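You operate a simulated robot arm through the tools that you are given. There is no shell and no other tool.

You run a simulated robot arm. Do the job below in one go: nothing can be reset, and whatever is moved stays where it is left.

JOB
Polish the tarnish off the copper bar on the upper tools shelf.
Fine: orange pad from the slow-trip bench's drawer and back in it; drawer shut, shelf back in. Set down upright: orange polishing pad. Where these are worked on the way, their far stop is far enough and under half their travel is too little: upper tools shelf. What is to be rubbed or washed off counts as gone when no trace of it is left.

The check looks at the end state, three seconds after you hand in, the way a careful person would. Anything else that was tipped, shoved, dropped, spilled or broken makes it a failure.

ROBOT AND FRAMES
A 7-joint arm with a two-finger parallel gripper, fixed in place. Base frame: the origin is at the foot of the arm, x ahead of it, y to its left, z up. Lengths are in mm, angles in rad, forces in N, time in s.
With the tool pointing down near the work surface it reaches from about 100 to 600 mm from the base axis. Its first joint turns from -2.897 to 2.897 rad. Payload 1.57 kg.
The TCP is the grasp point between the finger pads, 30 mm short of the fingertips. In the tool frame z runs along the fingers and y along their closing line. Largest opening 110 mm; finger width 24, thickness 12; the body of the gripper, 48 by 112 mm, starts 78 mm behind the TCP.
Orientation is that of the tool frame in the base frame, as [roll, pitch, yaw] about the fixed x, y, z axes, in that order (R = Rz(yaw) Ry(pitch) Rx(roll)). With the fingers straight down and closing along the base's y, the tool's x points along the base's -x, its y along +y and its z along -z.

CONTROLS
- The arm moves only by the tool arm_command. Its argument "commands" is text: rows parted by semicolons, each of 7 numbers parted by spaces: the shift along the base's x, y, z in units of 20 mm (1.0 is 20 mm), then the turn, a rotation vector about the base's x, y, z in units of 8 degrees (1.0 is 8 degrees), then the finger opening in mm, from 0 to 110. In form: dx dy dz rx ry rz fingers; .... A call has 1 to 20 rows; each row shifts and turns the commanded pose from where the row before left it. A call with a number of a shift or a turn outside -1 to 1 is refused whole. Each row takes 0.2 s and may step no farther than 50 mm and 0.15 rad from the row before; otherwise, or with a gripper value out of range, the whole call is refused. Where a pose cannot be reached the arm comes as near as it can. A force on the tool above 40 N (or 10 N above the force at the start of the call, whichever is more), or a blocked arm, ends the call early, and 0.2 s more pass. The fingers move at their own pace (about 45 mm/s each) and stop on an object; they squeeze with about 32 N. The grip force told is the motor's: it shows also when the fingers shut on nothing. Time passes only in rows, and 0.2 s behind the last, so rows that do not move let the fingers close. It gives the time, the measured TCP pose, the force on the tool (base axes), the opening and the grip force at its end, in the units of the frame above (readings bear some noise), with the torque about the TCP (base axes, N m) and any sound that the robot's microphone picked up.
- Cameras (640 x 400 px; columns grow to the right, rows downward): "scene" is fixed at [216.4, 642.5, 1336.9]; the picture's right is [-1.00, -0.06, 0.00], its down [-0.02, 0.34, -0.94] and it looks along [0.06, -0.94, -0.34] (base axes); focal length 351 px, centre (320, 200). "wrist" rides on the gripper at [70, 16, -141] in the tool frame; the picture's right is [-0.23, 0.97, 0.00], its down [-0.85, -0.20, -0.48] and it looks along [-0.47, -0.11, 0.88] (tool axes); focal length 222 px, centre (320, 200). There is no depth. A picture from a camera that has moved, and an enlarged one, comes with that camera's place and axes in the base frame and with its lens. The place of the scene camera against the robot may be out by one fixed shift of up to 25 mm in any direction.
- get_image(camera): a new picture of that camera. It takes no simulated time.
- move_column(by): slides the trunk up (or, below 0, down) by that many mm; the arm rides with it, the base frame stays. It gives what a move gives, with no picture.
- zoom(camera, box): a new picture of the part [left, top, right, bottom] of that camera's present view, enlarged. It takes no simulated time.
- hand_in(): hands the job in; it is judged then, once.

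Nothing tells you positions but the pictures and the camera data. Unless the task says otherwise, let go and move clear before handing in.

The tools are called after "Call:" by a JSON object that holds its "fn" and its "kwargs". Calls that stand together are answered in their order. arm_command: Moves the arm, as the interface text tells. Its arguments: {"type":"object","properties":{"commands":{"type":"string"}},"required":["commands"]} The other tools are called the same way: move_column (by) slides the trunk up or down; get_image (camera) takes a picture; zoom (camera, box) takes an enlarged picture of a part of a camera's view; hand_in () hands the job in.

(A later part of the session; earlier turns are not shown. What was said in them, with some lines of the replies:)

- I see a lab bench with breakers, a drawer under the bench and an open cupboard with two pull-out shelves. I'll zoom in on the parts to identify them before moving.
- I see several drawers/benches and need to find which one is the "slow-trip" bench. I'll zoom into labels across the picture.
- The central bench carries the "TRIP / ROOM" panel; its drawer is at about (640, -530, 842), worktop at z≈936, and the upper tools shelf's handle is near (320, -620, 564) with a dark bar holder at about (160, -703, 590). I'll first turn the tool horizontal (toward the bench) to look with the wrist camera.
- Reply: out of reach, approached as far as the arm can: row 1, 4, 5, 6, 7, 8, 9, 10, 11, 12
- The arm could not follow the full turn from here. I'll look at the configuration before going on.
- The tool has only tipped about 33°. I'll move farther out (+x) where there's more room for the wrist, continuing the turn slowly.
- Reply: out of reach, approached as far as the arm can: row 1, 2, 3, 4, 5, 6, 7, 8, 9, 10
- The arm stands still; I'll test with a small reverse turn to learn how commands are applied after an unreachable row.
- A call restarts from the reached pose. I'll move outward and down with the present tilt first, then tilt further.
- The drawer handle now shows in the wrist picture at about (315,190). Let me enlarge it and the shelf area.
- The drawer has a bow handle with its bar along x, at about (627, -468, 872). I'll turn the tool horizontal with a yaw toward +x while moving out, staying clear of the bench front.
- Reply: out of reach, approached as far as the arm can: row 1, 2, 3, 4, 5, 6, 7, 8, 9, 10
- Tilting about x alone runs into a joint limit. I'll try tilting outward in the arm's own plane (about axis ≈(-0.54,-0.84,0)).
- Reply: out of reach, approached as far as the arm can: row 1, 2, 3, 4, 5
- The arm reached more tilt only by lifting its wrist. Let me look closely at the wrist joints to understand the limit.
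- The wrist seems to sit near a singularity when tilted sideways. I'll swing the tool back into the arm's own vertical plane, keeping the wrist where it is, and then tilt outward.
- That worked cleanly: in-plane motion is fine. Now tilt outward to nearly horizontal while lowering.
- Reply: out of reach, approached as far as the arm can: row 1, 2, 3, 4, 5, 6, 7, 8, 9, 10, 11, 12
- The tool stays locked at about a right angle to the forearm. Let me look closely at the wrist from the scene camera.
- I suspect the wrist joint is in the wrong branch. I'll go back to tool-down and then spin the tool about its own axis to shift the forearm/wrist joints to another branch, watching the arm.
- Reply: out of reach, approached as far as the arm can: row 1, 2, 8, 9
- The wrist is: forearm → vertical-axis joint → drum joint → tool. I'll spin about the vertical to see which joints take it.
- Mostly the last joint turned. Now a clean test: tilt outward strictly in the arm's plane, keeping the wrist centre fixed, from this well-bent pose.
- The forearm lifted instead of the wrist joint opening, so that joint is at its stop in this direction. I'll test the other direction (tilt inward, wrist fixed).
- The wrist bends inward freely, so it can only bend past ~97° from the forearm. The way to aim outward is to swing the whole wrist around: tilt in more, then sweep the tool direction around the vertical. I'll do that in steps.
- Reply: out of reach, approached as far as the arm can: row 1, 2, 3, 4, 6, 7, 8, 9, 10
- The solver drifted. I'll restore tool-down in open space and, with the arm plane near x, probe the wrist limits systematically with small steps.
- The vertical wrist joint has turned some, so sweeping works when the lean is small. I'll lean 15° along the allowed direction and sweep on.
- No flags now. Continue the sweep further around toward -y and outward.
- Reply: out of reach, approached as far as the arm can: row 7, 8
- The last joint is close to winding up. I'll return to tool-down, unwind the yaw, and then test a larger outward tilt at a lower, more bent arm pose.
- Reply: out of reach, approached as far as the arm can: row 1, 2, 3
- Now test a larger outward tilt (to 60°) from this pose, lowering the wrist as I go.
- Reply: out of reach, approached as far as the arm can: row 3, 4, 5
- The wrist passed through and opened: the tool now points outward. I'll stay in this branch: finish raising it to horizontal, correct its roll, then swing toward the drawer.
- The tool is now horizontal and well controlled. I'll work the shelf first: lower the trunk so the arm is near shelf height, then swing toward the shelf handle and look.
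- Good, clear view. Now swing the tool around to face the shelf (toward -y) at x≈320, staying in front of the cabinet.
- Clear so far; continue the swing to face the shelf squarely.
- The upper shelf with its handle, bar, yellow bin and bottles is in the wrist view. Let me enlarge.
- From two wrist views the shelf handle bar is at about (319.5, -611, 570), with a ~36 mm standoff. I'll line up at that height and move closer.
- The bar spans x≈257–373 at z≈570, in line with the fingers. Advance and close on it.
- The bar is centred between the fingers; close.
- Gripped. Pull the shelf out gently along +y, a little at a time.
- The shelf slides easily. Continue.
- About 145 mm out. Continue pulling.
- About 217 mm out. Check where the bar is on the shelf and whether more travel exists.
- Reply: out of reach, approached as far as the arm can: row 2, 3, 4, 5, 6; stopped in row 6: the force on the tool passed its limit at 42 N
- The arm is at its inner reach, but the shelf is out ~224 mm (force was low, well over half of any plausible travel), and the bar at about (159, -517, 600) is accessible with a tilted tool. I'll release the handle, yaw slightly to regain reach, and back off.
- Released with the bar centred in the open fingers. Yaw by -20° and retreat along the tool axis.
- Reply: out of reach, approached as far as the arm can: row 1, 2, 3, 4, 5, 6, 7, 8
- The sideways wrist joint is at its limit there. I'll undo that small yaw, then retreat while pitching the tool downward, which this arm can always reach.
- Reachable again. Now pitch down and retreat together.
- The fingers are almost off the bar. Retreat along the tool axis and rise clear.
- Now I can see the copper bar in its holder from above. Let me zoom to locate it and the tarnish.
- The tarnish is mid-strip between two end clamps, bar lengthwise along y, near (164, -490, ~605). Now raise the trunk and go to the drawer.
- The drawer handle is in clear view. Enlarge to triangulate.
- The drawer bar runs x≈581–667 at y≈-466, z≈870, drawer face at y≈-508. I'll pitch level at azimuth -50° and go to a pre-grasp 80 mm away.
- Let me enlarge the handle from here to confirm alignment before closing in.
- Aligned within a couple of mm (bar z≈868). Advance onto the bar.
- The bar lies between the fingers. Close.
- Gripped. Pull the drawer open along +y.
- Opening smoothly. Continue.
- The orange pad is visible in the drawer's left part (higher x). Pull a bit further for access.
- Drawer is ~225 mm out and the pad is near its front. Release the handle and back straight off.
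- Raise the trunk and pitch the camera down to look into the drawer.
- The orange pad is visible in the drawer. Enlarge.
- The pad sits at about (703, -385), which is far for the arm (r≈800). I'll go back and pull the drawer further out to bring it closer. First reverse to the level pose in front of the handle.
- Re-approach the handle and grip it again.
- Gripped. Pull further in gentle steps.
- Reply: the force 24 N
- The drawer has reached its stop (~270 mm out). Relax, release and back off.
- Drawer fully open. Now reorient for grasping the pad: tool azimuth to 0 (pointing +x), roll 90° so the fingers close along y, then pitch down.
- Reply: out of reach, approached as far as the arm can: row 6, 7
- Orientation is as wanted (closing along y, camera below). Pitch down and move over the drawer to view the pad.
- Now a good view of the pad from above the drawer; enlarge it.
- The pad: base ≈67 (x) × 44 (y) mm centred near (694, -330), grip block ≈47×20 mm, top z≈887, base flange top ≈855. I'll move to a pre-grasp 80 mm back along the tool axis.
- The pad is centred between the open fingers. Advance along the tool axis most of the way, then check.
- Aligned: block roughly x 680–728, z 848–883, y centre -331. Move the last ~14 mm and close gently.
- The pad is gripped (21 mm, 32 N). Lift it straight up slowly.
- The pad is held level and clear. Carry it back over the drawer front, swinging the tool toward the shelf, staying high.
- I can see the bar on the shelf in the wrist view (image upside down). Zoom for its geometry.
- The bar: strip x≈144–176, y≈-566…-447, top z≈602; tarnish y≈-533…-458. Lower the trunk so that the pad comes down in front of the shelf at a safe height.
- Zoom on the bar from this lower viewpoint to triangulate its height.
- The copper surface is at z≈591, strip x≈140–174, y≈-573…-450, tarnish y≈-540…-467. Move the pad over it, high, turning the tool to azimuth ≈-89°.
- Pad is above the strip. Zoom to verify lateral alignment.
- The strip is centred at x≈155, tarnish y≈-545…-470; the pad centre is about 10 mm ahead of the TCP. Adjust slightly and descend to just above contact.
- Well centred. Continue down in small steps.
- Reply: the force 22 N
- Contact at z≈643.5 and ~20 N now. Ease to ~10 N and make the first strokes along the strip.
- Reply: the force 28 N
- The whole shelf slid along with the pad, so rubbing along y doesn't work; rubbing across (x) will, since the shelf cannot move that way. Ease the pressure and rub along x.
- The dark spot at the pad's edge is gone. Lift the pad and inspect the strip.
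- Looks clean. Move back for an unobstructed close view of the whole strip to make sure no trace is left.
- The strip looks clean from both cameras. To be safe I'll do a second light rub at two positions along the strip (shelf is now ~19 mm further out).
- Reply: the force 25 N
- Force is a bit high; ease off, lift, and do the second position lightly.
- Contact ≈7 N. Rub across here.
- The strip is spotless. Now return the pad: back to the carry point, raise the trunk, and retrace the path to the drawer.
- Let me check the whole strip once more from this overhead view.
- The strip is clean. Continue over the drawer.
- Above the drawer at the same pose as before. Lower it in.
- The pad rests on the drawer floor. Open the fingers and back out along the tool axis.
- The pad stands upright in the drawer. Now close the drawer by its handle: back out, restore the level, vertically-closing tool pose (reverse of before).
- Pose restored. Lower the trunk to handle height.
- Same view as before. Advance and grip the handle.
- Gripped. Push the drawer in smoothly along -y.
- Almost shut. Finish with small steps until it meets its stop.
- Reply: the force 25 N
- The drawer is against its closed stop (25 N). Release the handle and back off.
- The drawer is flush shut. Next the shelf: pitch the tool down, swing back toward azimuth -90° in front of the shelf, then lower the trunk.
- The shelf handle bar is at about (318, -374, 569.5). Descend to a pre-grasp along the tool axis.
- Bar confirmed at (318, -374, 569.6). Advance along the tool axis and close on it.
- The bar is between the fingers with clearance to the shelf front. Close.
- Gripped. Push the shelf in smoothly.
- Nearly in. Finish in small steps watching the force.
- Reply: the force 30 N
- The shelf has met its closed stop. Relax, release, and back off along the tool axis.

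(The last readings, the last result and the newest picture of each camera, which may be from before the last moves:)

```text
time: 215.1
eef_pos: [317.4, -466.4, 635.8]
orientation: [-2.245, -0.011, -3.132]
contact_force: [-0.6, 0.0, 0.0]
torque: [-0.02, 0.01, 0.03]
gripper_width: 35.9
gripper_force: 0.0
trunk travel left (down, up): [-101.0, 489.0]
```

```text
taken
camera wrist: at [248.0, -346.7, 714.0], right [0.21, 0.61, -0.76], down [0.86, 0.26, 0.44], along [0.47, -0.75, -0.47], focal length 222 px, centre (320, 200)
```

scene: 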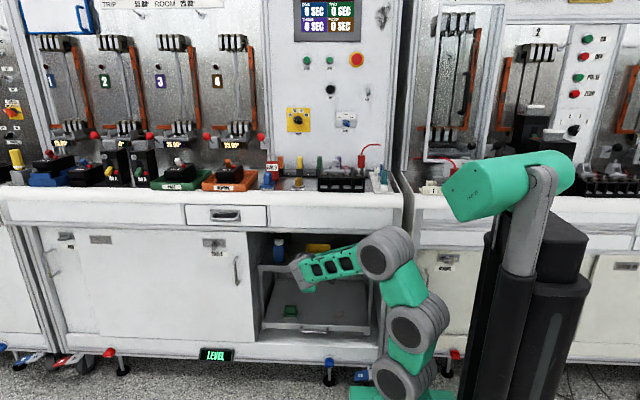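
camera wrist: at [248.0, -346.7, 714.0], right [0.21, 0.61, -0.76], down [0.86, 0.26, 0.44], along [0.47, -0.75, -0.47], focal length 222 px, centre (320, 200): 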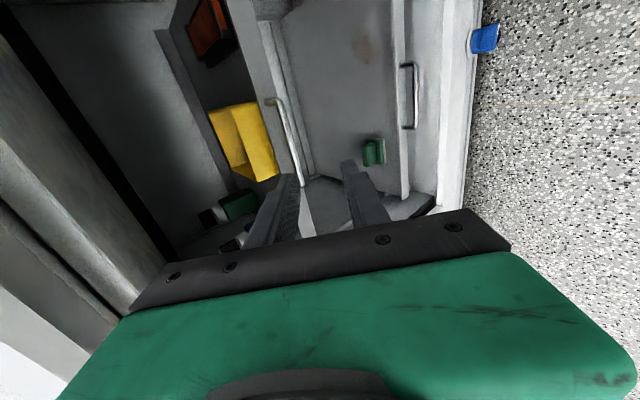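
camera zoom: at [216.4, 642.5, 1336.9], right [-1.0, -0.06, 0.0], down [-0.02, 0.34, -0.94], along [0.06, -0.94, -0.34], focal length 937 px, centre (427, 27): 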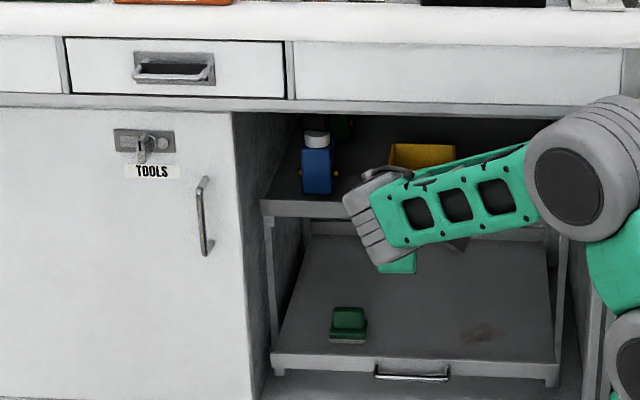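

Both shelf and drawer are closed as at the start. Move the arm clear and take final looks.

Call:
{"fn": "arm_command", "kwargs": {"commands": "0 0.9 0.5 0 0 0 40; 0 0.9 0.5 0 0 0 40; 0 0.9 0.6 0 0 0 40; 0 0.9 0.7 0 0 0 40; 0 0.9 0.8 0 0 0 40; 0 0.9 0.8 0 0 0 40; 0 0.9 0.8 0 0 0 40; 0 0.9 0.8 0 0 0 40"}}

Call:
{"fn": "move_column", "kwargs": {"by": 250}}

Call:
{"fn": "get_image", "kwargs": {"camera": "scene"}}

Call:
{"fn": "zoom", "kwargs": {"camera": "scene", "box": [240, 220, 400, 320]}}

Call:
{"fn": "zoom", "kwargs": {"camera": "scene", "box": [160, 190, 320, 290]}}

```text
time: 216.9
eef_pos: [319.2, -321.4, 747.7]
orientation: [-2.247, -0.012, -3.131]
contact_force: [-0.2, 0.0, 0.8]
torque: [0.0, -0.02, 0.0]
gripper_width: 40.2
gripper_force: 0.0
trunk travel left (down, up): [-101.0, 489.0]
```

```text
time: 219.5
eef_pos: [317.8, -322.3, 997.5]
orientation: [-2.246, -0.01, -3.131]
contact_force: [1.3, -0.2, 0.0]
torque: [0.0, -0.03, 0.03]
gripper_width: 40.1
gripper_force: 0.0
trunk travel left (down, up): [-351.0, 239.0]
```

```text
taken
```

scene: 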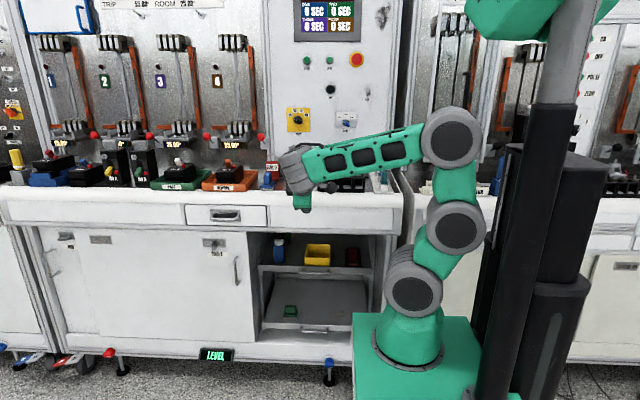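

```text
4.00 times, centred on (320, 270) of scene
camera zoom: at [216.4, 642.5, 1336.9], right [-1.0, -0.06, 0.0], down [-0.02, 0.34, -0.94], along [0.06, -0.94, -0.34], focal length 1406 px, centre (320, -80)
```

zoom: 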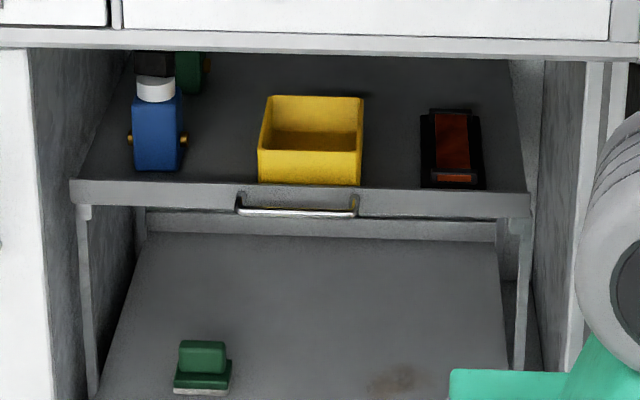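

```text
4.00 times, centred on (240, 240) of scene
camera zoom: at [216.4, 642.5, 1336.9], right [-1.0, -0.06, 0.0], down [-0.02, 0.34, -0.94], along [0.06, -0.94, -0.34], focal length 1406 px, centre (640, 40)
```

zoom: 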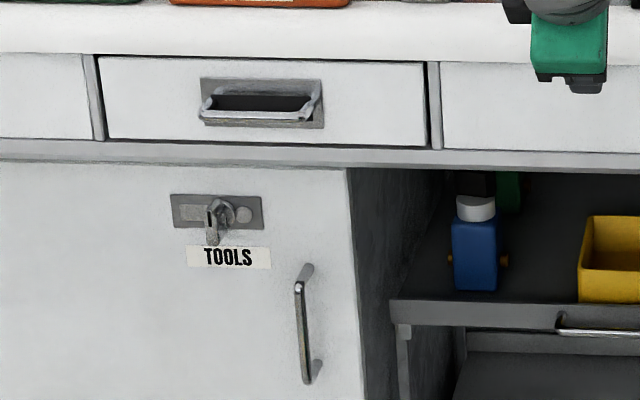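

Everything matches the starting arrangement: the shelf is in, the drawer is shut with the pad set upright inside, nothing else has moved, and the copper bar shows no dark patch. The arm is clear, so I'm handing in.

Call:
{"fn": "hand_in", "kwargs": {}}

```text
The job is handed in.
```

I polished the tarnish off the copper bar, and no trace of it shows in either camera's view. I've handed the job in; the check's result wasn't shown to me.

- **Pad:** I set the orange pad back upright in the slow-trip bench's drawer, close to where it was. I took the slow-trip bench to be the central one with the "TRIP / ROOM" panel, since none of the labels I could read says "slow-trip". I couldn't see the pad once the drawer was closed.
- **Drawer:** It is pushed shut against its stop and sits flush.
- **Shelf:** The upper tools shelf came out about 240 mm, and I pushed it back in to its stop. While I rubbed, the shelf slid along with the pad, so I rubbed across the bar instead.
- **Everything else:** The bottles, the yellow bin and the green pad look the same as at the start.
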